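You operate a simulated robot arm through the tools that you are given. There is no shell and no other tool.

You run a simulated two-armed robot. Do the job below in one go: nothing can be reset, and whatever is moved stays where it is left.

JOB
Close both buckles of the blue ski boot, then brush the dirt off it.
Fine: the brush goes back where it lay. Set down upright: beech boot brush. What is to be rubbed or washed off counts as gone when no trace of it is left.
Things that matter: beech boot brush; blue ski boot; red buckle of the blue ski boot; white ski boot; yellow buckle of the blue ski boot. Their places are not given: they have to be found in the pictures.

It is judged by the outcome, as a careful person would: the job done as asked, and still so three seconds after it is handed in. It fails if anything else is knocked over, pushed out of place, dropped, spilled or broken.

ROBOT AND FRAMES
Two 7-joint arms with fingered hands on one trunk that stands fixed in place. Base frame: the origin is at the foot of the trunk, x ahead of it, y to its left, z up. Units: mm, degrees, N and s.
The left shoulder is at [183, 125, 1126], the right one opposite. Each reaches about 830 mm from its shoulder. Payload 3.7 kg a hand.
The TCP of each hand is the grasp point between the finger pads, 25 mm short of the fingertips. In the tool frame z runs along the fingers and y along their closing line. The gripper opens to 88 mm; its body begins 29 mm behind the TCP. The gripper is a hand of 5 fingers: y runs from the thumb to the fingers, the wrist lies at [-13, -97, -162] in the tool frame.
Orientation is told as [roll, pitch, yaw] about the base's x, y, z axes, in that order, counted from this pose: with the fingers straight down and the wrist toward the robot, the tool's x, y and z point along [0, 1, 0], [1, 0, 0] and [0, 0, -1] of the base frame.

CONTROLS
- The arms move only by the tool play_rows. It takes "left_motion", "right_motion" or both (then of equal length, played together; a hand with none holds still); each is a list of rows, each a list of 6 numbers: the shift along the base's x, y, z in units of 25 mm (1.0 is 25 mm), then the turn, a rotation vector about the base's x, y, z in units of 4 degrees (1.0 is 4 degrees). In form: [[x, y, z, rx, ry, rz], ...]. A call has 1 to 20 rows; each row shifts and turns the commanded pose from where the row before left it. A call with a number of a shift or a turn outside -1 to 1 is refused whole. Rows are played at 5 a second. More than 50 mm and 8.6 degrees between two rows, and nothing of the call is played. Where a pose cannot be reached the arm comes as near as it can. A force on the tool above 40 N (or 10 N above the force at the start of the call, whichever is more), or a blocked arm, ends the call early, and 0.2 s more pass. In this call time passes only in rows, and 0.2 s behind the last. The reply holds the time, the measured pose of the TCP, the force on the tool along the base axes, the opening and the grip force, in the units named above and with some noise, with the torque about the TCP (base axes, N m) and any sound that the robot's microphone picked up.
- Cameras (640 x 400 px; columns grow to the right, rows downward): "scene" is now at [281.7, 44.8, 1253.7]; the picture's right is [0.51, -0.86, 0.00], its down [-0.56, -0.33, -0.76] and it looks along [0.65, 0.38, -0.65] (base axes); focal length 214 px, centre (320, 200). "left" rides on the left gripper at [-59, -79, -105] in its tool frame; the picture's right is [-0.73, -0.32, 0.61], its down [0.62, -0.68, 0.38] and it looks along [0.29, 0.66, 0.70] (tool axes); focal length 234 px, centre (320, 200). "right" rides on the right gripper at [59, -79, -105] in its tool frame; the picture's right is [-0.73, 0.32, -0.61], its down [-0.62, -0.68, 0.38] and it looks along [-0.29, 0.66, 0.70] (tool axes); focal length 234 px, centre (320, 200).
- capture(camera): a new picture of that camera. It takes no simulated time.
- raise_lower(by): moves the trunk up (or, below 0, down) by that many mm; the arms and the scene camera ride with it, the base frame stays. It gives what a move gives, with no picture.
- move_fingers(index, middle, ring, little, thumb_bend, thumb_turn, hand): sets how far each is bent, from 0 (flat) to 1 (curled in); at 0.3 the hand is open as for a grip, at 0.7 the pads meet at the TCP. One left out holds its place. A second passes; each finger stops where it meets its share of the squeeze, and holds until it gets a number again. It is the only way to open and close the hand. It gives what a move gives, with no picture; readings hold the bend of each and the force on index, middle, ring, little, thumb and palm. thumb_turn goes from beside the hand (0) to across from the fingers (1), as for a grip.
- head_to(pan, tilt): turns the head with the scene camera to pan (to the left, within 80 degrees either way) and tilt (down, from -29 to 69), counted from straight ahead of the robot (the tilt from the chest, where the trunk bows). It gives what a move gives.
- probe_pixels(camera, pixels): there is no depth. For up to 12 entries [column, row, z] of the newest picture of that camera ("zoom" is the newest enlarged one), the place [x, y] in the base frame at which the ray of that pixel passes the height z, good to about 2 mm. It takes no simulated time.
- inspect(camera, box): a new picture of the part [left, top, right, bottom] of that camera's present view, enlarged. It takes no simulated time.
- sign_off(): hands the job in; it is judged then, once.

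Unless the task says otherwise, let go and move clear before handing in.

The tools are called after "Emit:" as a command line: name --argument value ..., lists and objects as JSON in quotes. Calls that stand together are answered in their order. play_rows: Moves the arms, as the interface text tells. Its arguments: {"type":"object","properties":{"left_motion":{"type":"array","items":{"type":"array","items":{"type":"number"}}},"right_motion":{"type":"array","items":{"type":"array","items":{"type":"number"}}}},"required":[]} The other tools are called the same way: raise_lower (by) moves the trunk up or down; move_fingers (index, middle, ring, little, thumb_bend, thumb_turn, hand) moves the fingers one by one; head_to (pan, tilt) turns the head that bears the scene camera; capture (camera) takes a picture; probe_pixels (camera, pixels) gives the place at which the rays of pixels pass given heights; inspect (camera, box) takes an enlarged picture of a part of a camera's view; sign_off () hands the job in.

At the start:

```text
time: 0.0
left_ee_pos: [372.5, 467.2, 1091.9]
left_tool_rot: [-0.1, 0.1, 0.1]
left_wrist_force: [-0.7, 0.1, -0.5]
left_torque: [0.01, 0.01, 0.02]
left_opening: 87.5
left_finger_force: 0.1
left_shape: jaw
left_bend: [0.3, 0.3, 0.3, 0.3, 0.3, 0.98]
left_finger forces: [0.0, 0.0, 0.1, 0.0, 0.0, 0.0]
right_ee_pos: [594.4, -14.2, 1092.2]
right_tool_rot: [0.0, 0.1, -0.1]
right_wrist_force: [0.1, 0.7, -0.9]
right_torque: [-0.01, 0.01, 0.05]
right_opening: 88.0
right_finger_force: 0.0
right_shape: jaw
right_bend: [0.3, 0.3, 0.3, 0.3, 0.3, 0.98]
right_finger forces: [0.0, 0.0, 0.1, 0.1, 0.0, 0.0]
trunk travel left (down, up): [-150.0, 265.0]
head pan, tilt (commanded): [30.5, 40.8]
```

scene: 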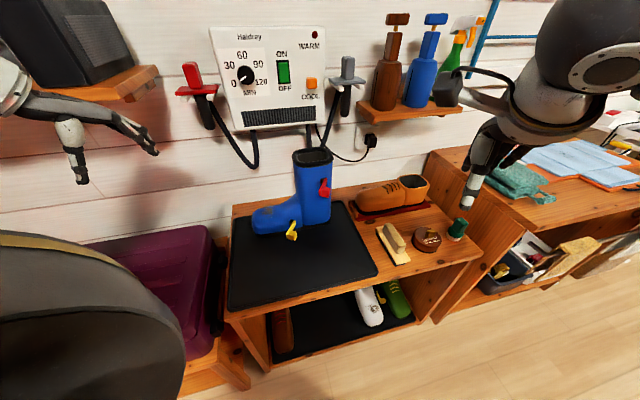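
right: 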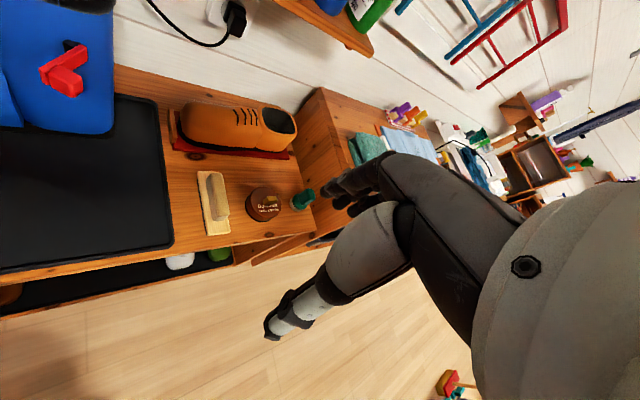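
left: 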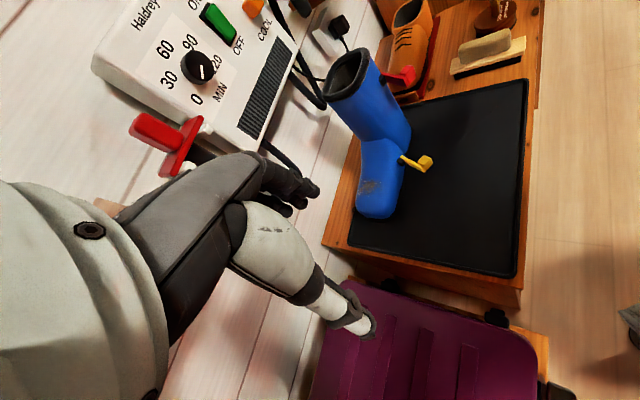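

The scene shows the blue boot at about (300,200) with a red buckle at (324,190) and a yellow one at (291,232); the brush lies near (395,240). I will zoom in on these before moving.

Emit:
inspect --camera "scene" --box '[220, 130, 380, 260]'

Emit:
inspect --camera "left" --box '[300, 20, 540, 240]'

Emit:
inspect --camera "right" --box '[0, 0, 320, 280]'

```text
3.08 times, centred on (300, 195) of scene
```

zoom: 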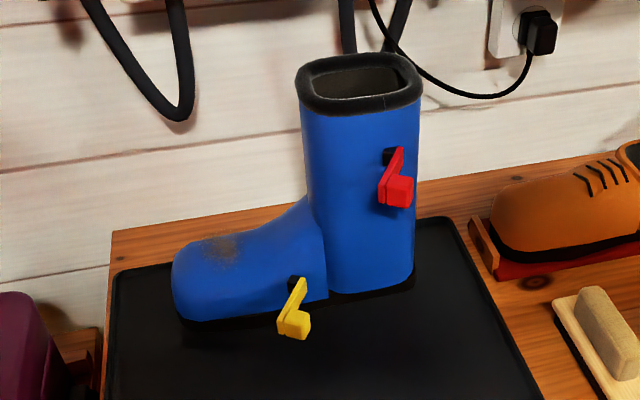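

```text
1.82 times, centred on (420, 130) of left
```

zoom: 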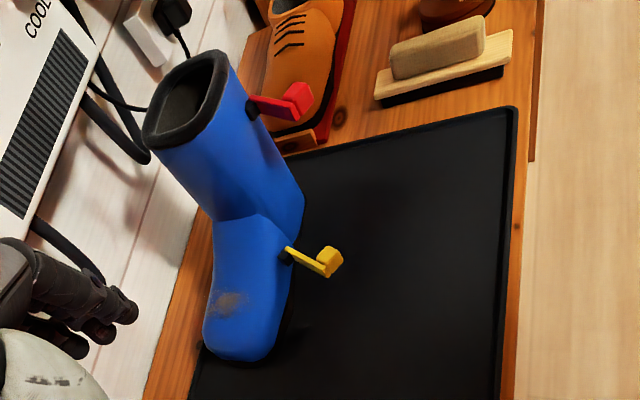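

```text
1.43 times, centred on (160, 140) of right
```

zoom: 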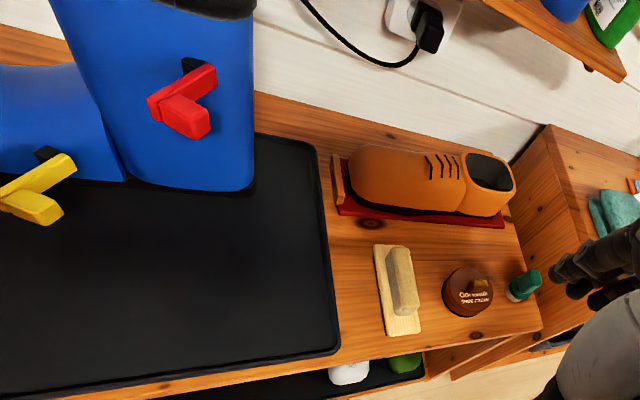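

The boot toe points left in the scene picture with dirt at about (262,205); levers stick out towards the robot. I triangulate by probing matching points in several cameras at several heights.

Emit:
capture --camera "scene"

Emit:
capture --camera "right"

Emit:
capture --camera "left"

Emit:
probe_pixels --camera "scene" --pixels '[[377, 270, 700], [377, 270, 800], [324, 193, 800], [324, 193, 900], [294, 236, 700], [294, 236, 800], [392, 240, 700], [392, 240, 800]]'

Emit:
probe_pixels --camera "right" --pixels '[[173, 245, 700], [173, 245, 800], [65, 83, 800], [65, 83, 900], [214, 197, 700], [214, 197, 800]]'

Emit:
probe_pixels --camera "left" --pixels '[[526, 82, 700], [526, 82, 800], [404, 76, 800], [404, 76, 900], [424, 164, 700], [424, 164, 800], [484, 50, 700], [484, 50, 800]]'

```text
taken
```

scene: 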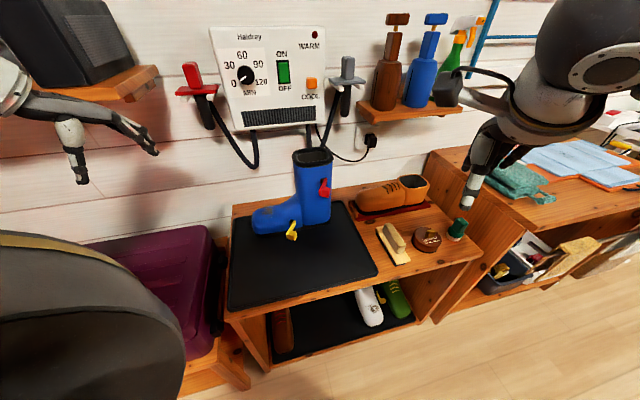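

```text
taken
```

right: 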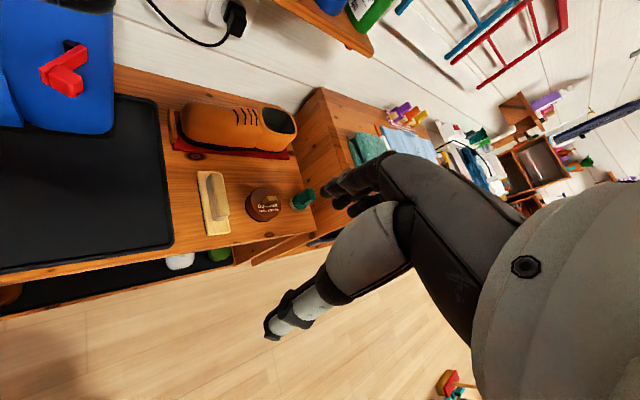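

```text
taken
```

left: 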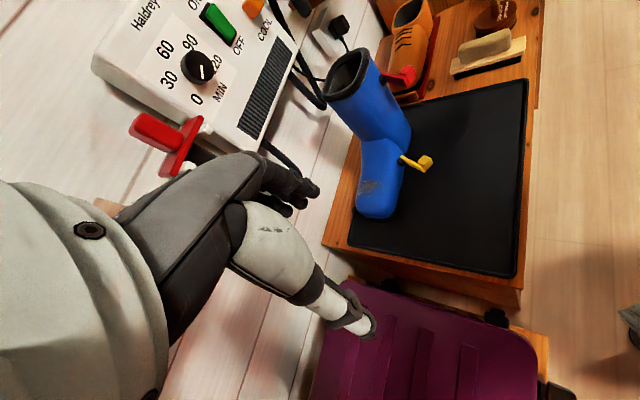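

```text
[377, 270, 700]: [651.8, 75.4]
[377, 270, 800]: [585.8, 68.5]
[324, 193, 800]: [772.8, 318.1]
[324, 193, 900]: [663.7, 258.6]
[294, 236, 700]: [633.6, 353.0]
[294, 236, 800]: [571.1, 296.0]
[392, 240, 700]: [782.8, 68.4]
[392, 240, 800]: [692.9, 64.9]
```

```text
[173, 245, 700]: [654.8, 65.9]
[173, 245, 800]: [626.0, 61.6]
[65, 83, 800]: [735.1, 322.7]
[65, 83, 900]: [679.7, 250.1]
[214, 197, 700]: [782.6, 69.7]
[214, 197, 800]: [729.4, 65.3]
```

```text
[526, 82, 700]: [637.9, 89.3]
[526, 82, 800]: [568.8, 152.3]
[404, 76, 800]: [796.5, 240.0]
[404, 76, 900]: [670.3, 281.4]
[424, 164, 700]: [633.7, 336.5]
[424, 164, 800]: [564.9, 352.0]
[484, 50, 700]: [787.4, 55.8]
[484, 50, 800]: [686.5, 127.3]
```

Triangulation gives the table near z≈690, the red lever end near (695,272,873), the yellow lever end near (619,340,723), and the brush near (783,68). I enlarge the buckles further from each camera to work out hinge directions.

Emit:
inspect --camera "scene" --box '[300, 165, 348, 195]'

Emit:
inspect --camera "right" --box '[20, 20, 116, 80]'

Emit:
inspect --camera "left" --box '[372, 50, 436, 90]'

Emit:
inspect --camera "scene" --box '[260, 210, 324, 250]'

Emit:
inspect --camera "left" --box '[380, 140, 444, 180]'

```text
13.33 times, centred on (324, 180) of scene
```

zoom: 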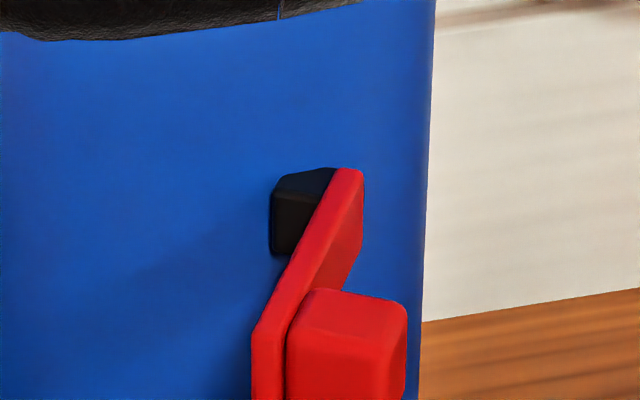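

```text
6.67 times, centred on (68, 50) of right
```

zoom: 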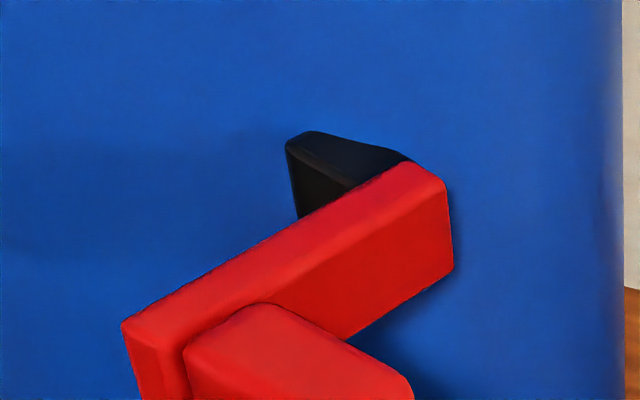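

```text
10.00 times, centred on (404, 70) of left
```

zoom: 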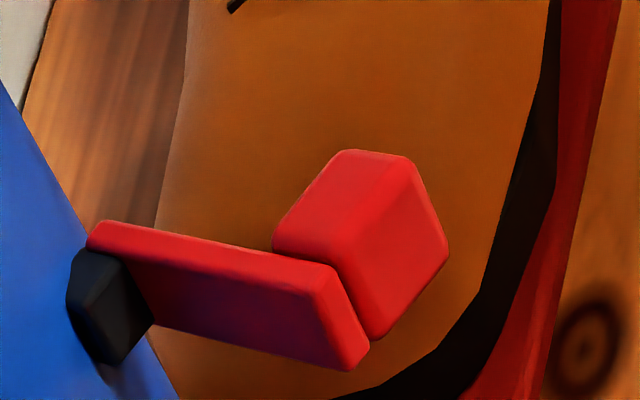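

```text
10.00 times, centred on (292, 230) of scene
```

zoom: 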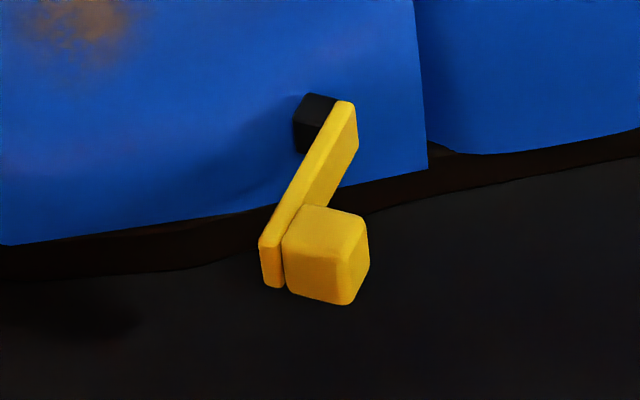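

```text
10.00 times, centred on (412, 160) of left
```

zoom: 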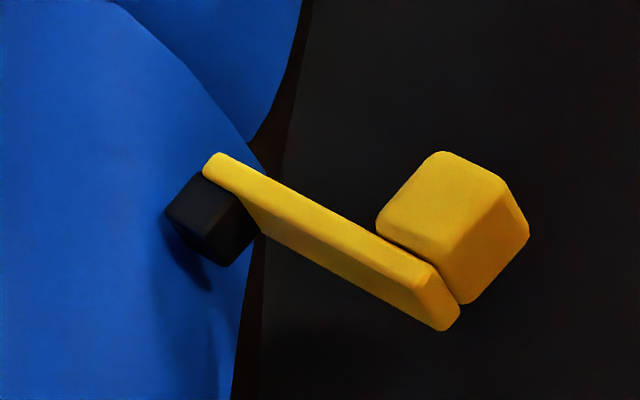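

The bars stick straight out toward the robot and hinge about a vertical axis, with the knob on the right (−y) side, so each should fold toward +y (toe side). I triangulate the bar ends, hinge bases, and boot outline next.

Emit:
probe_pixels --camera "scene" --pixels '[[319.65, 189.75, 850], [319.65, 189.75, 900], [325.9, 177.6, 850], [325.9, 177.6, 900], [330.4, 188.25, 850], [330.4, 188.25, 900], [286.5, 234.5, 700], [286.5, 234.5, 750], [294.4, 220.2, 700], [294.4, 220.2, 750], [297, 231.5, 700], [297, 231.5, 750]]'

Emit:
probe_pixels --camera "right" --pixels '[[38.75, 68.75, 850], [38.75, 68.75, 900], [81.5, 44.3, 850], [81.5, 44.3, 900], [81.5, 77.75, 850], [81.5, 77.75, 900]]'

Emit:
probe_pixels --camera "left" --pixels '[[405, 76.5, 850], [405, 76.5, 900], [382, 72.5, 850], [382, 72.5, 900], [412.5, 65.5, 850], [412.5, 65.5, 900], [422.5, 167.5, 700], [422.5, 167.5, 750], [401.5, 155.5, 700], [401.5, 155.5, 750], [430.2, 157.7, 700], [430.2, 157.7, 750]]'

```text
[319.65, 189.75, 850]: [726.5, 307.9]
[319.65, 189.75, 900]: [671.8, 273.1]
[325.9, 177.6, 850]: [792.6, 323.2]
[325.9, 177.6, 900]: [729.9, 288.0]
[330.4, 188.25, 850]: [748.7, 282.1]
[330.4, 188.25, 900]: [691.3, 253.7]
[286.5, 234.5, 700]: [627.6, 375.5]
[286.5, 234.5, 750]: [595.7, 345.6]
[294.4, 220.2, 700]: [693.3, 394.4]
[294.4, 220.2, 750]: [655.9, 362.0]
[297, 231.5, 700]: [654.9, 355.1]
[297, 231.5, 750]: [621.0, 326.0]
```

```text
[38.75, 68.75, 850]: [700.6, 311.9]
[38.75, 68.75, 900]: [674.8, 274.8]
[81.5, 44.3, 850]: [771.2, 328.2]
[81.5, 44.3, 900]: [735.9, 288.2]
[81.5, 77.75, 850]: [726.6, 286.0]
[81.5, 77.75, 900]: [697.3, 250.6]
```

```text
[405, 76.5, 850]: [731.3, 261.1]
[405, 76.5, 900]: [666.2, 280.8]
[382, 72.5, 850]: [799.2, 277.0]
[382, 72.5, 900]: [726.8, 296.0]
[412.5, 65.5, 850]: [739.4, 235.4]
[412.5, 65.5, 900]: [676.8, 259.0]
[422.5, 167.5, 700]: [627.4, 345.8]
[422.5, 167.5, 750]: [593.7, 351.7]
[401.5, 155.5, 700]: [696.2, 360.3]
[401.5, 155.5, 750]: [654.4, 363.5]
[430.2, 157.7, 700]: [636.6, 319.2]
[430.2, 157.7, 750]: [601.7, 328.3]
```

The red bar runs from hinge (736,292) to tip (677,278) with its top at z≈895; the yellow one from (656,362) to (600,349), top z≈746. Now I check the boot's rim, the dirt patch and the brush in enlarged views.

Emit:
inspect --camera "scene" --box '[240, 140, 352, 240]'

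Emit:
inspect --camera "left" --box '[320, 40, 432, 225]'

Emit:
inspect --camera "scene" --box '[370, 210, 420, 272]'

Emit:
inspect --camera "right" --box '[160, 90, 330, 270]'

Emit:
inspect --camera "left" --box '[430, 0, 550, 100]'

```text
4.00 times, centred on (296, 190) of scene
```

zoom: 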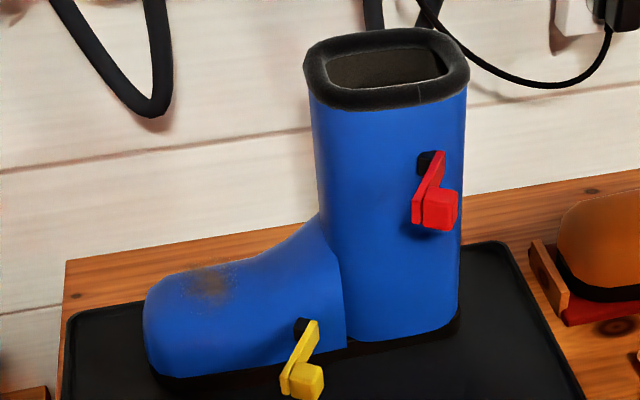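

```text
2.16 times, centred on (376, 132) of left
```

zoom: 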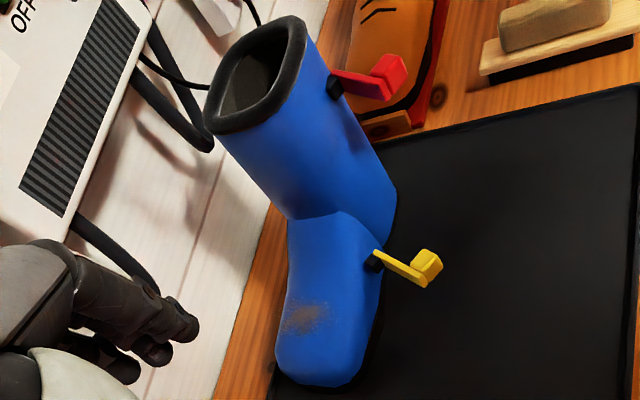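

```text
6.45 times, centred on (395, 241) of scene
```

zoom: 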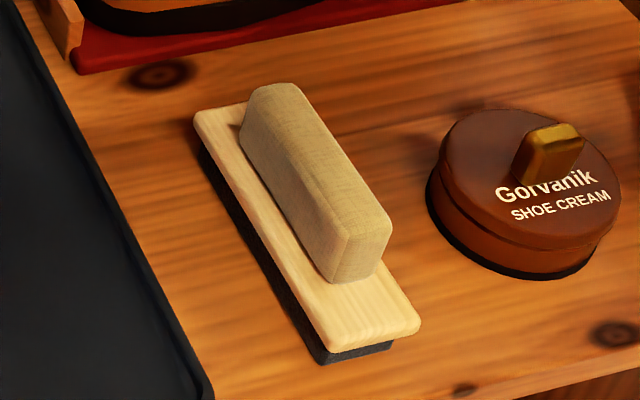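

```text
2.22 times, centred on (245, 180) of right
```

zoom: 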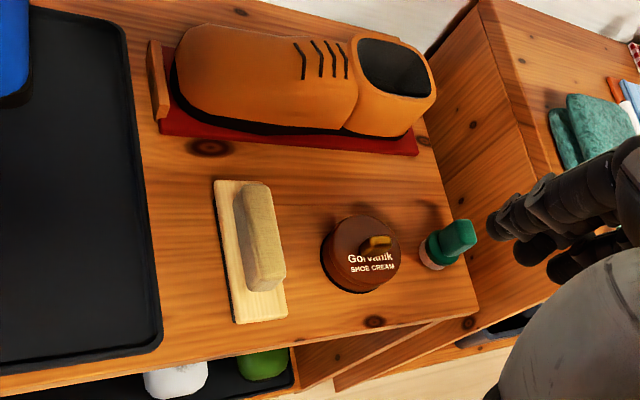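

```text
4.00 times, centred on (490, 50) of left
```

zoom: 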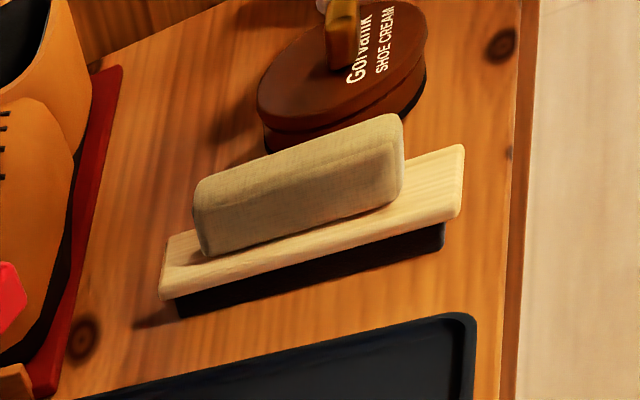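

I probe the brush outline, the rim and the dirt in the three views for triangulation.

Emit:
probe_pixels --camera "scene" --pixels '[[386.5, 224, 720], [400.4, 246.4, 720], [409.7, 260.4, 700], [396.6, 264.3, 700], [376.4, 227.8, 700], [395.3, 266.1, 690], [314.75, 167, 900], [314.75, 167, 950], [292.25, 158, 950], [333, 157.5, 950], [268, 211, 750], [268, 211, 800]]'

Emit:
probe_pixels --camera "left" --pixels '[[510, 31.25, 720], [459.3, 47.5, 720], [525.75, 37.5, 700], [524, 54, 700], [451, 73.75, 700], [323.7, 94, 950], [366.8, 48.7, 950], [359.8, 88, 950], [359.8, 88, 900], [368, 187.5, 750], [368, 187.5, 800]]'

Emit:
probe_pixels --camera "right" --pixels '[[197.7, 171.9, 700], [206.7, 235, 700], [230.1, 232.7, 700], [213.4, 220.5, 720], [228.8, 218.3, 720], [208, 184, 720], [221, 183, 720]]'

```text
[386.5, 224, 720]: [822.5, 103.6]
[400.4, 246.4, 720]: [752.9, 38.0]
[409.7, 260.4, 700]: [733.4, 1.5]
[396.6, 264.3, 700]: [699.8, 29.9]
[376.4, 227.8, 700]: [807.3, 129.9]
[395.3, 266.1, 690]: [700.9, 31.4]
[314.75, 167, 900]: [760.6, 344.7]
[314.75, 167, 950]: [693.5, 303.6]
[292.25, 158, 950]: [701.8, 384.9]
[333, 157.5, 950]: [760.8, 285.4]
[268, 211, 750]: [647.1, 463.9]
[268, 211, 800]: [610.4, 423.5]
```

```text
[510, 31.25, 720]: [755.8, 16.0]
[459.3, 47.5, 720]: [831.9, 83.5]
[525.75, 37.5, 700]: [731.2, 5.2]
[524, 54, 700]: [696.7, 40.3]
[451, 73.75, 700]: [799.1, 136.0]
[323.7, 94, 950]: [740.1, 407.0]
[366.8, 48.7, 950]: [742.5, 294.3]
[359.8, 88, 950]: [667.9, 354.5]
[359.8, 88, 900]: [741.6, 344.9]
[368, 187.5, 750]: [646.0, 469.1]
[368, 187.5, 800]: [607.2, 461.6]
```

```text
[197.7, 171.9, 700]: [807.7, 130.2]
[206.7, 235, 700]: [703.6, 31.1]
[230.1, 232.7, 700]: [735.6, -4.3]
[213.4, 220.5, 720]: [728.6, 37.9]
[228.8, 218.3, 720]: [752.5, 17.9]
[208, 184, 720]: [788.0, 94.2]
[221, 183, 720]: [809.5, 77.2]
```

The dirt sits near (650,467,746) and the brush lies diagonally, centred near (770,65) with plate top z≈700. I probe the sole and tray edges to get the boot's heading.

Emit:
probe_pixels --camera "scene" --pixels '[[257.25, 236.25, 695], [329.75, 221.25, 695], [410, 208, 690], [348, 201, 695], [229, 311, 695], [377, 270, 695], [233, 215, 690], [263, 234, 740], [300, 229, 740], [296, 165, 925], [292.25, 158, 925], [333, 157.5, 925]]'

Emit:
probe_pixels --camera "left" --pixels '[[366.8, 48.7, 925], [323.7, 94, 925], [359.8, 88, 925], [351, 246, 695], [516, 278, 695], [526, 82, 695]]'

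```text
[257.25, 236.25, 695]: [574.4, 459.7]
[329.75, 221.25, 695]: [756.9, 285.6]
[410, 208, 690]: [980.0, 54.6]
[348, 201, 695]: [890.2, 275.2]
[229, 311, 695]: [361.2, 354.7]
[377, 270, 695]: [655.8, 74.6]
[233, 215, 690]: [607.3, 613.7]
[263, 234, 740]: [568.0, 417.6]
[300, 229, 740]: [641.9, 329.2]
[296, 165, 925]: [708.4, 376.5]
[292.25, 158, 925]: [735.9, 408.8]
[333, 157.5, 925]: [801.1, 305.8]
```

```text
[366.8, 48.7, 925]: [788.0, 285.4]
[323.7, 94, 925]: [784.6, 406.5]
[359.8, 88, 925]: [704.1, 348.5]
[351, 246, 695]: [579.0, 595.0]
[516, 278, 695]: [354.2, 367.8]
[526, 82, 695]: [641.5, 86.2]
```

The tray and boot are turned about 45°: the boot's toe runs along (−0.72, 0.69) and its lever side faces (−0.69, −0.72), so each lever must swing about 57° toward the toe. I bring the right hand, turned 46° in yaw, to a spot right of the red lever but still above it.

Emit:
play_rows --right_motion '[[0.25, 0.55, -0.1, 0, 0, 0.958], [0.25, 0.55, -0.1, 0, 0, 0.958], [0.25, 0.55, -0.1, 0, 0, 0.958], [0.25, 0.55, -0.1, 0, 0, 0.958], [0.25, 0.55, -0.1, 0, 0, 0.958], [0.25, 0.55, -0.1, 0, 0, 0.958], [0.25, 0.55, -0.1, 0, 0, 0.958], [0.25, 0.55, -0.1, 0, 0, 0.958], [0.25, 0.55, -0.1, 0, 0, 0.958], [0.25, 0.55, -0.1, 0, 0, 0.958], [0.25, 0.55, -0.1, 0, 0, 0.958], [0.25, 0.55, -0.1, 0, 0, 0.958]]'

Emit:
capture --camera "right"

Emit:
capture --camera "scene"

Emit:
capture --camera "left"

```text
time: 2.6
left_ee_pos: [372.9, 466.8, 1092.0]
left_tool_rot: [-0.1, 0.0, 0.0]
left_wrist_force: [-0.2, -0.4, 0.0]
left_torque: [0.01, -0.01, -0.03]
left_opening: 87.8
left_finger_force: 0.0
left_shape: jaw
left_bend: [0.3, 0.3, 0.3, 0.3, 0.3, 0.98]
left_finger forces: [0.0, 0.0, 0.1, 0.0, 0.0, 0.0]
right_ee_pos: [668.0, 152.4, 1060.8]
right_tool_rot: [0.0, 0.0, 46.0]
right_wrist_force: [0.6, -0.6, 0.8]
right_torque: [0.0, -0.02, 0.01]
right_opening: 87.6
right_finger_force: 0.0
right_shape: jaw
right_bend: [0.3, 0.3, 0.3, 0.3, 0.3, 0.98]
right_finger forces: [0.1, 0.1, 0.1, 0.0, 0.1, 0.1]
trunk travel left (down, up): [-150.0, 265.0]
head pan, tilt (commanded): [30.5, 40.8]
```

```text
taken
```

right: 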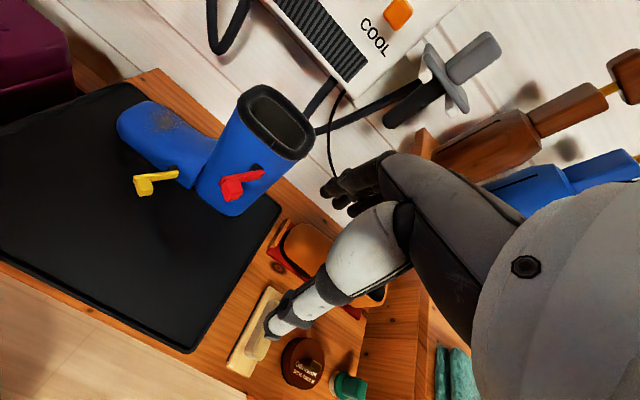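

```text
taken
```

scene: 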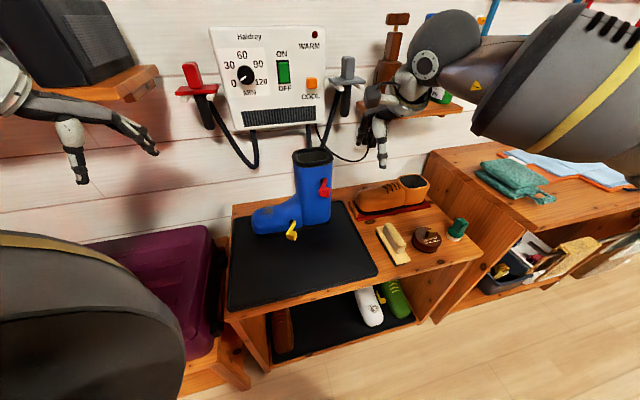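

```text
taken
```

left: 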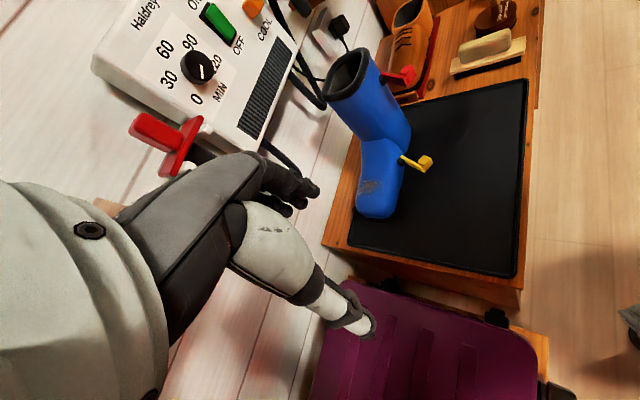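

The right camera now sees the boot from the right with both levers (at (240,185) and (155,183)). I enlarge it to confirm the fold direction.

Emit:
inspect --camera "right" --box '[100, 70, 324, 220]'

Emit:
inspect --camera "right" --box '[216, 320, 320, 380]'

Emit:
inspect --camera "scene" --box '[330, 60, 450, 180]'

```text
2.67 times, centred on (212, 145) of right
```

zoom: 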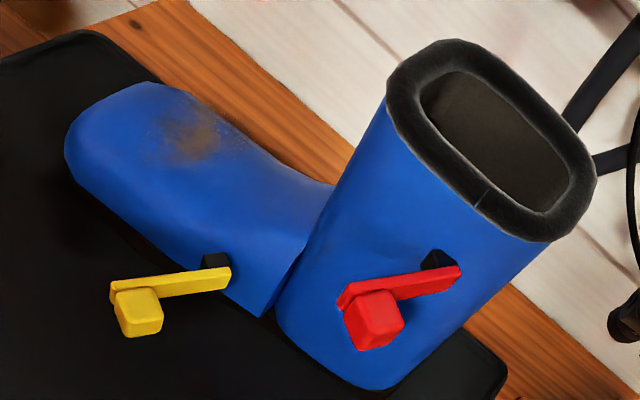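

```text
6.15 times, centred on (268, 350) of right
```

zoom: 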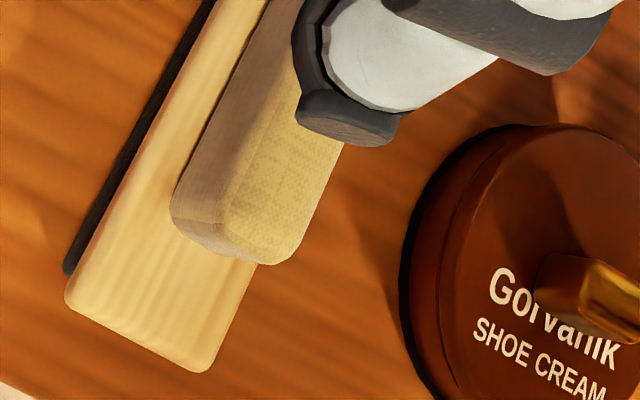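

```text
3.33 times, centred on (390, 120) of scene
```

zoom: 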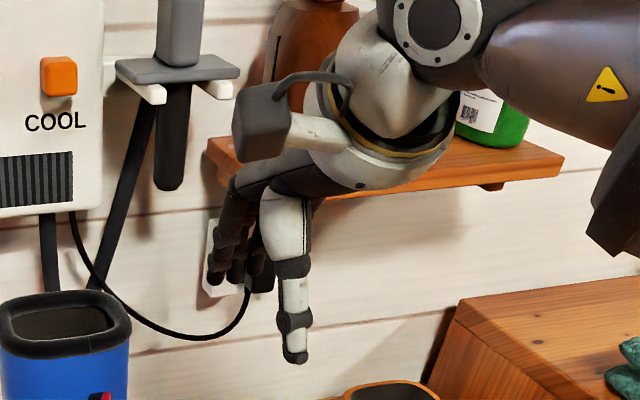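

The picture confirms both bars fold onto their black hinge blocks toward the toe. I probe where the finger and thumb tips are in the base frame to know the hand's contact surfaces.

Emit:
probe_pixels --camera "scene" --pixels '[[360, 143, 1036], [360, 143, 1056], [371, 146.5, 1036], [371, 146.5, 1056], [382.5, 168, 1036], [382.5, 168, 1016]]'

Emit:
inspect --camera "right" --box '[240, 120, 480, 350]'

```text
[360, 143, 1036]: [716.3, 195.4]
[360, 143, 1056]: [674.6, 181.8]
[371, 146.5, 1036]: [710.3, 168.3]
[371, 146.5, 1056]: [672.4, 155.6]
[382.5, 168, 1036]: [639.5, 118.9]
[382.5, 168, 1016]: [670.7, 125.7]
```

```text
1.74 times, centred on (360, 235) of right
```

zoom: 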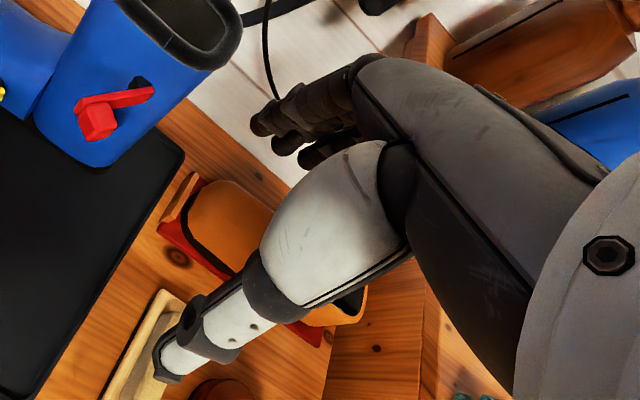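

The index fingertip sits near tool (5, 55, 18) with its back near +62 in y, so I lower the right hand to lever height about 30 mm clear of the red knob's right side.

Emit:
play_rows --right_motion '[[-0.03, 0.04, -0.88, 0, 0, 0], [-0.03, 0.04, -0.88, 0, 0, 0], [-0.03, 0.04, -0.88, 0, 0, 0], [-0.03, 0.04, -0.88, 0, 0, 0], [-0.03, 0.04, -0.88, 0, 0, 0], [-0.03, 0.04, -0.88, 0, 0, 0], [-0.03, 0.04, -0.88, 0, 0, 0], [-0.03, 0.04, -0.88, 0, 0, 0]]'

Emit:
capture --camera "scene"

Emit:
inspect --camera "scene" --box '[270, 120, 398, 240]'

Emit:
inspect --camera "left" --box '[330, 20, 490, 180]'

Emit:
capture --camera "right"

```text
time: 4.4
left_ee_pos: [374.0, 466.3, 1091.6]
left_tool_rot: [0.0, 0.1, 0.0]
left_wrist_force: [-0.1, 0.2, 0.8]
left_torque: [-0.01, -0.02, -0.01]
left_opening: 87.7
left_finger_force: 0.0
left_shape: jaw
left_bend: [0.3, 0.3, 0.3, 0.3, 0.3, 0.98]
left_finger forces: [0.0, 0.0, 0.0, 0.0, 0.1, 0.0]
right_ee_pos: [661.9, 160.4, 885.2]
right_tool_rot: [-0.1, 0.0, 45.9]
right_wrist_force: [0.7, 0.5, 0.2]
right_torque: [-0.01, 0.03, -0.02]
right_opening: 87.9
right_finger_force: 0.1
right_shape: jaw
right_bend: [0.3, 0.3, 0.3, 0.3, 0.3, 0.98]
right_finger forces: [0.0, 0.0, 0.1, 0.1, 0.1, 0.1]
trunk travel left (down, up): [-150.0, 265.0]
head pan, tilt (commanded): [30.5, 40.8]
```

```text
taken
```

scene: 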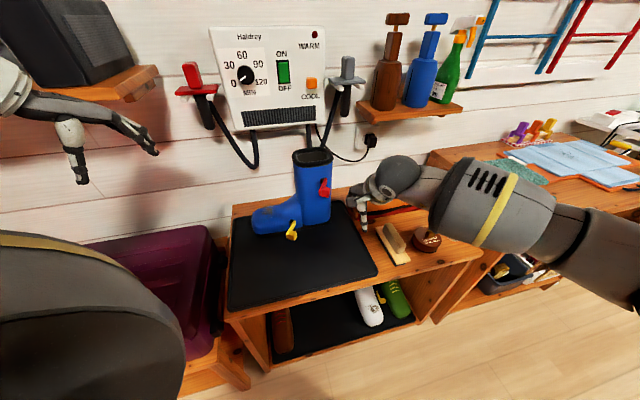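

```text
3.33 times, centred on (334, 180) of scene
```

zoom: 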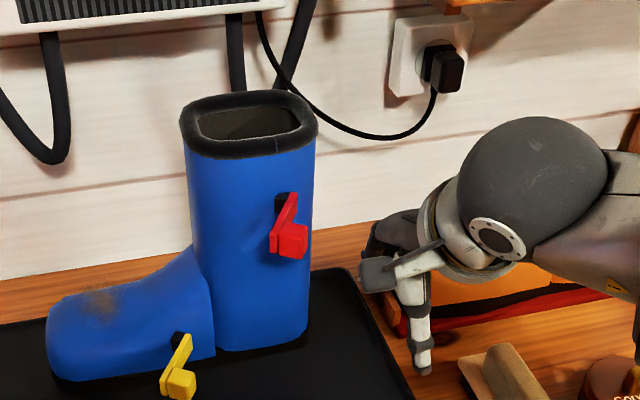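

```text
2.50 times, centred on (410, 100) of left
```

zoom: 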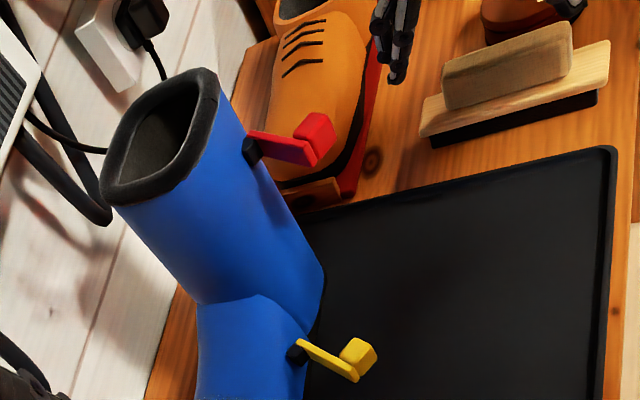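

```text
taken
```

right: 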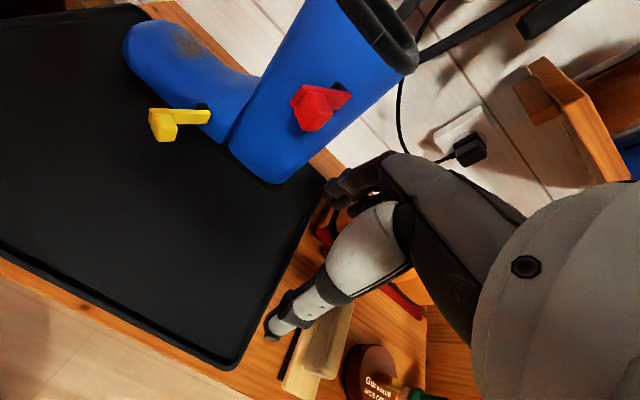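

The hand is beside the red knob at lever height with no contact. I advance 40 mm toward +y to come just short of the knob.

Emit:
play_rows --right_motion '[[0, 0.4, 0, 0, 0, 0], [0, 0.4, 0, 0, 0, 0], [0, 0.4, 0, 0, 0, 0], [0, 0.3, 0, 0, 0, 0]]'

Emit:
inspect --camera "scene" --box '[290, 140, 370, 220]'

Emit:
inspect --camera "left" --box '[360, 20, 460, 120]'

Emit:
inspect --camera "right" --box '[240, 40, 440, 240]'

```text
time: 5.4
left_ee_pos: [373.3, 467.2, 1092.1]
left_tool_rot: [0.0, 0.0, 0.0]
left_wrist_force: [1.3, 0.3, 0.2]
left_torque: [-0.02, -0.02, -0.02]
left_opening: 87.7
left_finger_force: 0.0
left_shape: jaw
left_bend: [0.3, 0.3, 0.3, 0.3, 0.3, 0.98]
left_finger forces: [0.1, 0.0, 0.0, 0.1, 0.1, 0.1]
right_ee_pos: [661.6, 198.3, 884.9]
right_tool_rot: [0.0, 0.0, 45.8]
right_wrist_force: [0.0, 0.2, -0.5]
right_torque: [-0.02, 0.02, -0.03]
right_opening: 87.5
right_finger_force: 0.0
right_shape: jaw
right_bend: [0.3, 0.3, 0.3, 0.3, 0.3, 0.98]
right_finger forces: [0.0, 0.0, 0.1, 0.1, 0.1, 0.1]
trunk travel left (down, up): [-150.0, 265.0]
head pan, tilt (commanded): [30.5, 40.8]
```

```text
5.00 times, centred on (330, 180) of scene
```

zoom: 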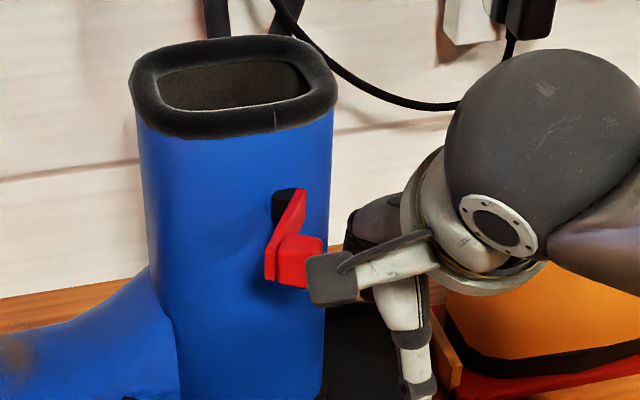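

```text
4.00 times, centred on (410, 70) of left
```

zoom: 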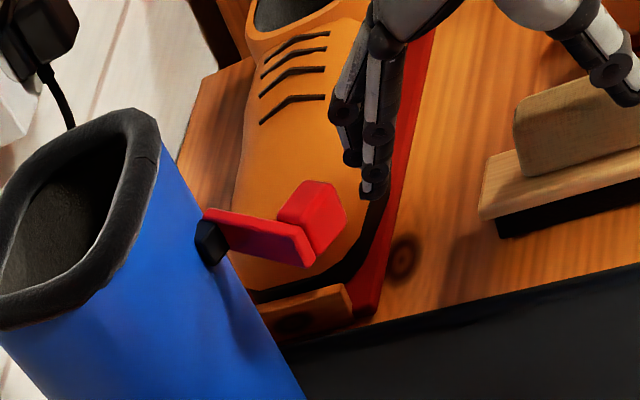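

```text
2.00 times, centred on (340, 140) of right
```

zoom: 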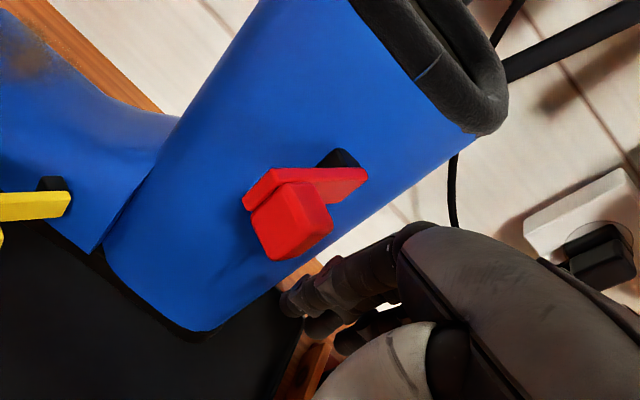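

The fingertips (left view zoom (372,190)) appear close to the knob. I check their base position before pushing.

Emit:
capture --camera "left"

Emit:
probe_pixels --camera "left" --pixels '[[423, 67.5, 860], [423, 67.5, 870], [417.5, 60, 860], [417.5, 60, 870], [414, 68, 870], [414, 68, 895]]'

Emit:
inspect --camera "left" --box '[395, 40, 443, 88]'

```text
taken
```

left: 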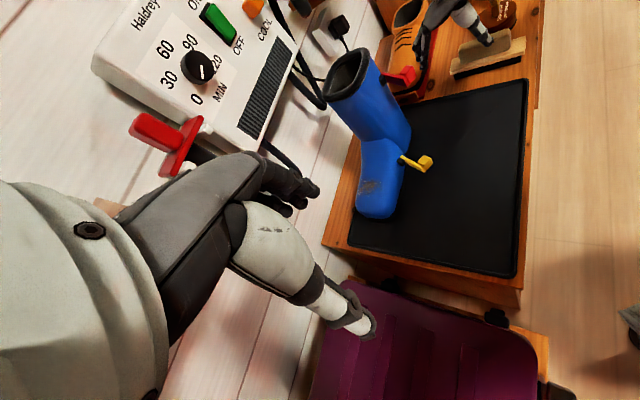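

```text
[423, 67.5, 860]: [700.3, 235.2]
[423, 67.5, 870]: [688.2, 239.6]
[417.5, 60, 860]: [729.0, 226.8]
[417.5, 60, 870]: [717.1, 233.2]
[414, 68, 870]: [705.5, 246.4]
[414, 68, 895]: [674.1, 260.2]
```

```text
8.33 times, centred on (419, 64) of left
```

zoom: 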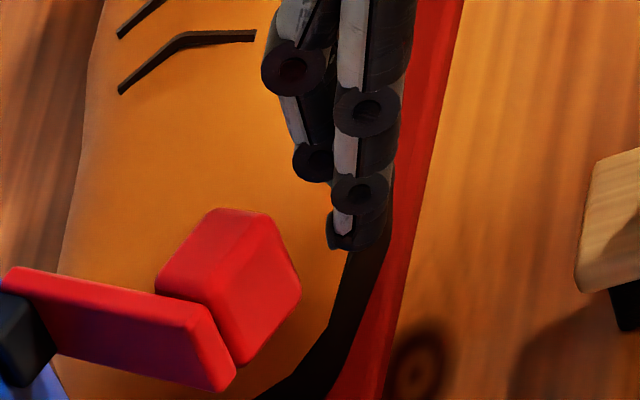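

The index tip is at about (697,238,863), roughly 12 mm from the knob face. I push slowly along (−0.2, 1) and watch the force.

Emit:
play_rows --right_motion '[[-0.03, 0.2, 0, 0, 0, 0], [-0.03, 0.2, 0, 0, 0, 0], [-0.04, 0.2, 0, 0, 0, 0], [-0.04, 0.2, 0, 0, 0, 0], [-0.04, 0.2, 0, 0, 0, 0], [-0.04, 0.2, 0, 0, 0, 0]]'

Emit:
inspect --camera "scene" --box '[290, 140, 370, 220]'

Emit:
inspect --camera "left" --box '[370, 40, 434, 104]'

Emit:
inspect --camera "right" --box '[240, 40, 440, 240]'

```text
time: 6.8
left_ee_pos: [373.3, 465.9, 1091.8]
left_tool_rot: [0.0, 0.0, 0.0]
left_wrist_force: [0.6, -0.9, 0.7]
left_torque: [0.01, -0.01, -0.04]
left_opening: 87.8
left_finger_force: 0.2
left_shape: jaw
left_bend: [0.3, 0.3, 0.3, 0.3, 0.3, 0.98]
left_finger forces: [0.0, 0.1, 0.0, 0.1, 0.0, 0.1]
right_ee_pos: [656.9, 227.7, 883.9]
right_tool_rot: [0.0, 0.1, 45.9]
right_wrist_force: [-0.3, -0.9, 0.3]
right_torque: [-0.02, 0.03, 0.01]
right_opening: 87.3
right_finger_force: 0.0
right_shape: jaw
right_bend: [0.31, 0.3, 0.3, 0.3, 0.3, 0.98]
right_finger forces: [0.2, 0.0, 0.0, 0.0, 0.0, 0.0]
trunk travel left (down, up): [-150.0, 265.0]
head pan, tilt (commanded): [30.5, 40.8]
```

```text
5.00 times, centred on (330, 180) of scene
```

zoom: 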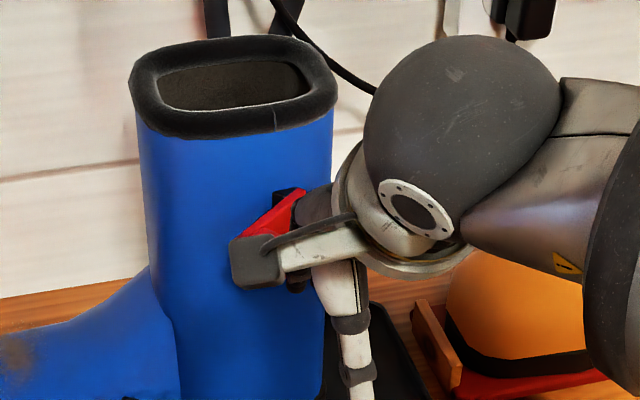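

```text
6.25 times, centred on (402, 72) of left
```

zoom: 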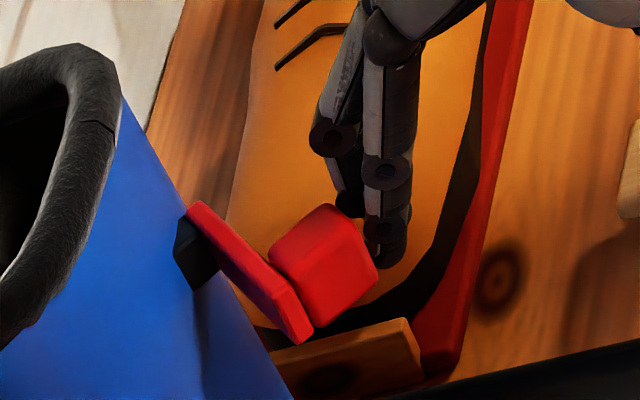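

```text
2.00 times, centred on (340, 140) of right
```

zoom: 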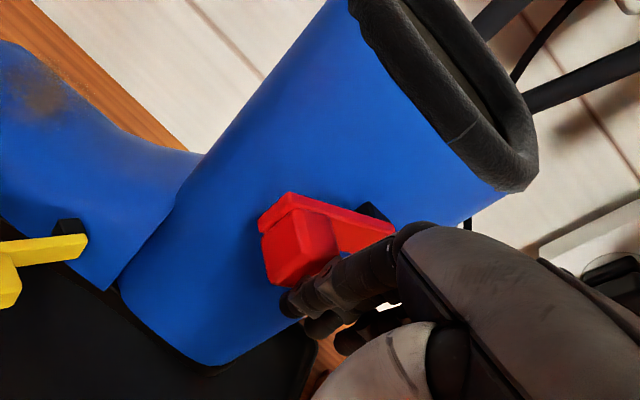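

The lever is swinging with almost no force and the boot has not moved. I continue along the arc.

Emit:
play_rows --right_motion '[[-0.05, 0.2, 0, 0, 0, 0], [-0.05, 0.2, 0, 0, 0, 0], [-0.03, 0.2, 0, 0, 0, 0], [0, 0.2, 0, 0, 0, 0]]'

Emit:
inspect --camera "left" --box '[360, 40, 424, 104]'

Emit:
inspect --camera "right" --box '[240, 40, 440, 240]'

```text
time: 7.8
left_ee_pos: [373.2, 465.7, 1092.6]
left_tool_rot: [0.0, 0.0, -0.1]
left_wrist_force: [0.8, 0.1, 0.1]
left_torque: [0.02, 0.06, -0.01]
left_opening: 87.6
left_finger_force: 0.2
left_shape: jaw
left_bend: [0.3, 0.3, 0.3, 0.3, 0.3, 0.98]
left_finger forces: [0.0, 0.1, 0.1, 0.0, 0.0, 0.0]
right_ee_pos: [652.5, 248.3, 884.7]
right_tool_rot: [0.0, -0.1, 45.9]
right_wrist_force: [0.6, -0.5, 0.0]
right_torque: [0.0, 0.03, -0.02]
right_opening: 87.2
right_finger_force: 0.1
right_shape: jaw
right_bend: [0.31, 0.3, 0.3, 0.3, 0.3, 0.98]
right_finger forces: [0.3, 0.0, 0.0, 0.0, 0.0, 0.1]
trunk travel left (down, up): [-150.0, 265.0]
head pan, tilt (commanded): [30.5, 40.8]
```

```text
6.25 times, centred on (392, 72) of left
```

zoom: 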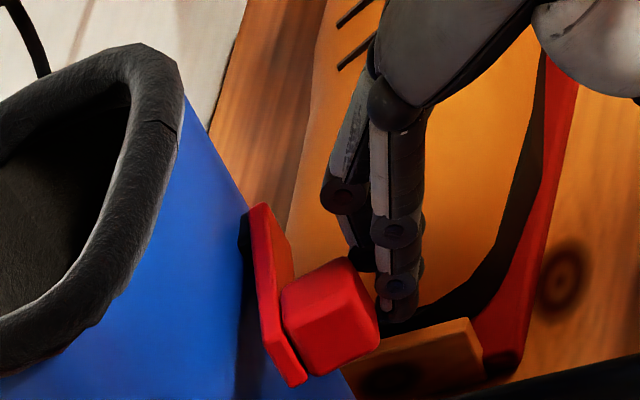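

```text
2.00 times, centred on (340, 140) of right
```

zoom: 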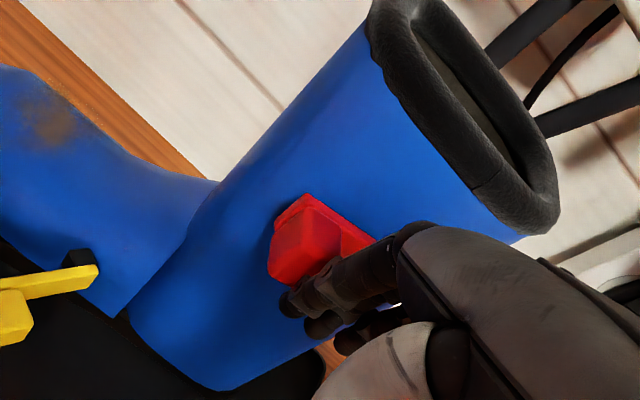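

About 20° remain. I press on along mainly the inward direction in small steps.

Emit:
play_rows --right_motion '[[0.05, 0.18, 0, 0, 0, 0], [0.1, 0.15, 0, 0, 0, 0], [0.1, 0.12, 0, 0, 0, 0]]'

Emit:
inspect --camera "left" --box '[360, 40, 424, 104]'

Emit:
inspect --camera "right" --box '[240, 40, 440, 240]'

```text
time: 8.6
left_ee_pos: [373.4, 466.1, 1092.4]
left_tool_rot: [0.0, 0.0, -0.1]
left_wrist_force: [0.0, -0.8, -0.5]
left_torque: [-0.01, 0.0, 0.03]
left_opening: 87.9
left_finger_force: 0.1
left_shape: jaw
left_bend: [0.3, 0.3, 0.3, 0.3, 0.3, 0.98]
left_finger forces: [0.0, 0.0, 0.0, 0.0, 0.0, 0.0]
right_ee_pos: [659.2, 259.0, 885.6]
right_tool_rot: [0.1, -0.1, 45.8]
right_wrist_force: [-0.6, 0.1, 0.1]
right_torque: [0.01, 0.02, -0.02]
right_opening: 87.2
right_finger_force: 0.0
right_shape: jaw
right_bend: [0.31, 0.3, 0.3, 0.3, 0.3, 0.98]
right_finger forces: [0.4, 0.1, 0.1, 0.1, 0.0, 0.1]
trunk travel left (down, up): [-150.0, 265.0]
head pan, tilt (commanded): [30.5, 40.8]
```

```text
6.25 times, centred on (392, 72) of left
```

zoom: 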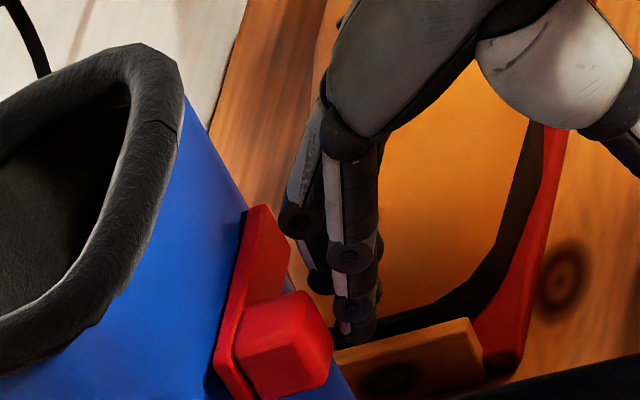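

```text
2.00 times, centred on (340, 140) of right
```

zoom: 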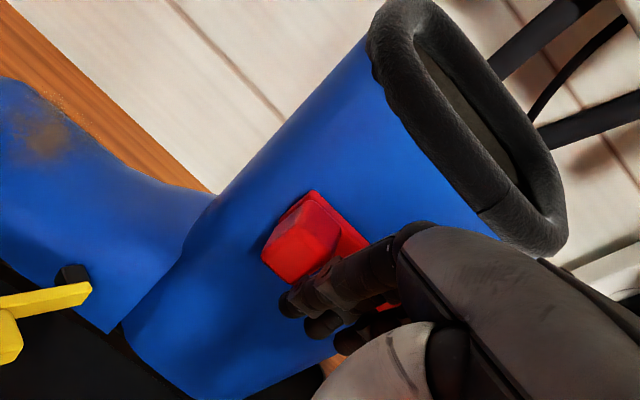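

The bar is almost flat, but the index finger is on the heel side of the knob. I back off outward, shift 20 mm toward the toe, and then press squarely on the knob's outer face.

Emit:
play_rows --right_motion '[[-0.3, -0.32, 0, 0, 0, 0], [-0.3, -0.32, 0, 0, 0, 0], [-0.3, 0.28, 0, 0, 0, 0], [-0.28, 0.27, 0, 0, 0, 0]]'

Emit:
inspect --camera "left" --box '[360, 40, 424, 104]'

Emit:
inspect --camera "right" --box '[240, 40, 440, 240]'

Emit:
inspect --camera "scene" --box '[290, 140, 370, 220]'

```text
time: 9.6
left_ee_pos: [373.8, 466.5, 1093.2]
left_tool_rot: [0.1, 0.0, 0.0]
left_wrist_force: [-0.6, -0.2, -0.2]
left_torque: [0.01, 0.0, 0.02]
left_opening: 87.8
left_finger_force: 0.0
left_shape: jaw
left_bend: [0.3, 0.3, 0.3, 0.3, 0.3, 0.98]
left_finger forces: [0.0, 0.0, 0.0, 0.0, 0.0, 0.0]
right_ee_pos: [629.7, 257.3, 886.2]
right_tool_rot: [0.0, 0.0, 45.9]
right_wrist_force: [0.0, 0.5, 0.4]
right_torque: [0.0, -0.01, 0.01]
right_opening: 87.7
right_finger_force: 0.0
right_shape: jaw
right_bend: [0.3, 0.3, 0.3, 0.3, 0.3, 0.98]
right_finger forces: [0.0, 0.0, 0.1, 0.1, 0.0, 0.1]
trunk travel left (down, up): [-150.0, 265.0]
head pan, tilt (commanded): [30.5, 40.8]
```

```text
6.25 times, centred on (392, 72) of left
```

zoom: 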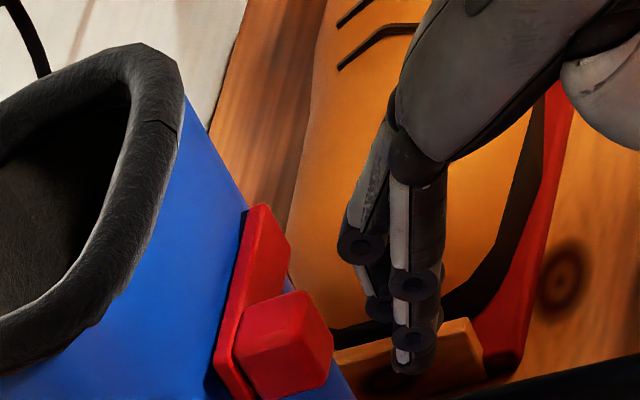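

```text
2.00 times, centred on (340, 140) of right
```

zoom: 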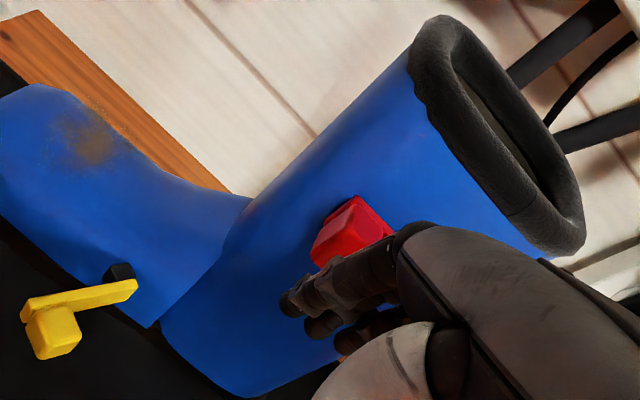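

```text
5.00 times, centred on (330, 180) of scene
```

zoom: 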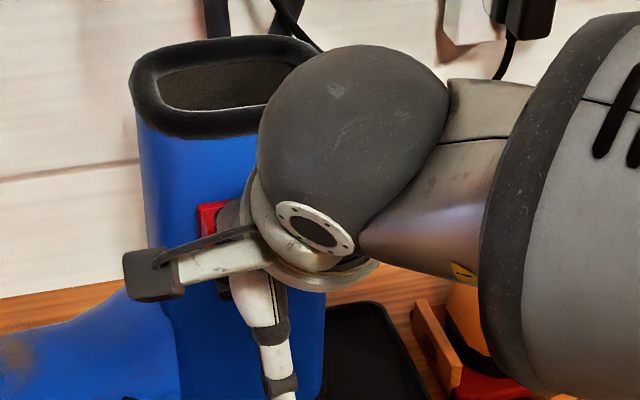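

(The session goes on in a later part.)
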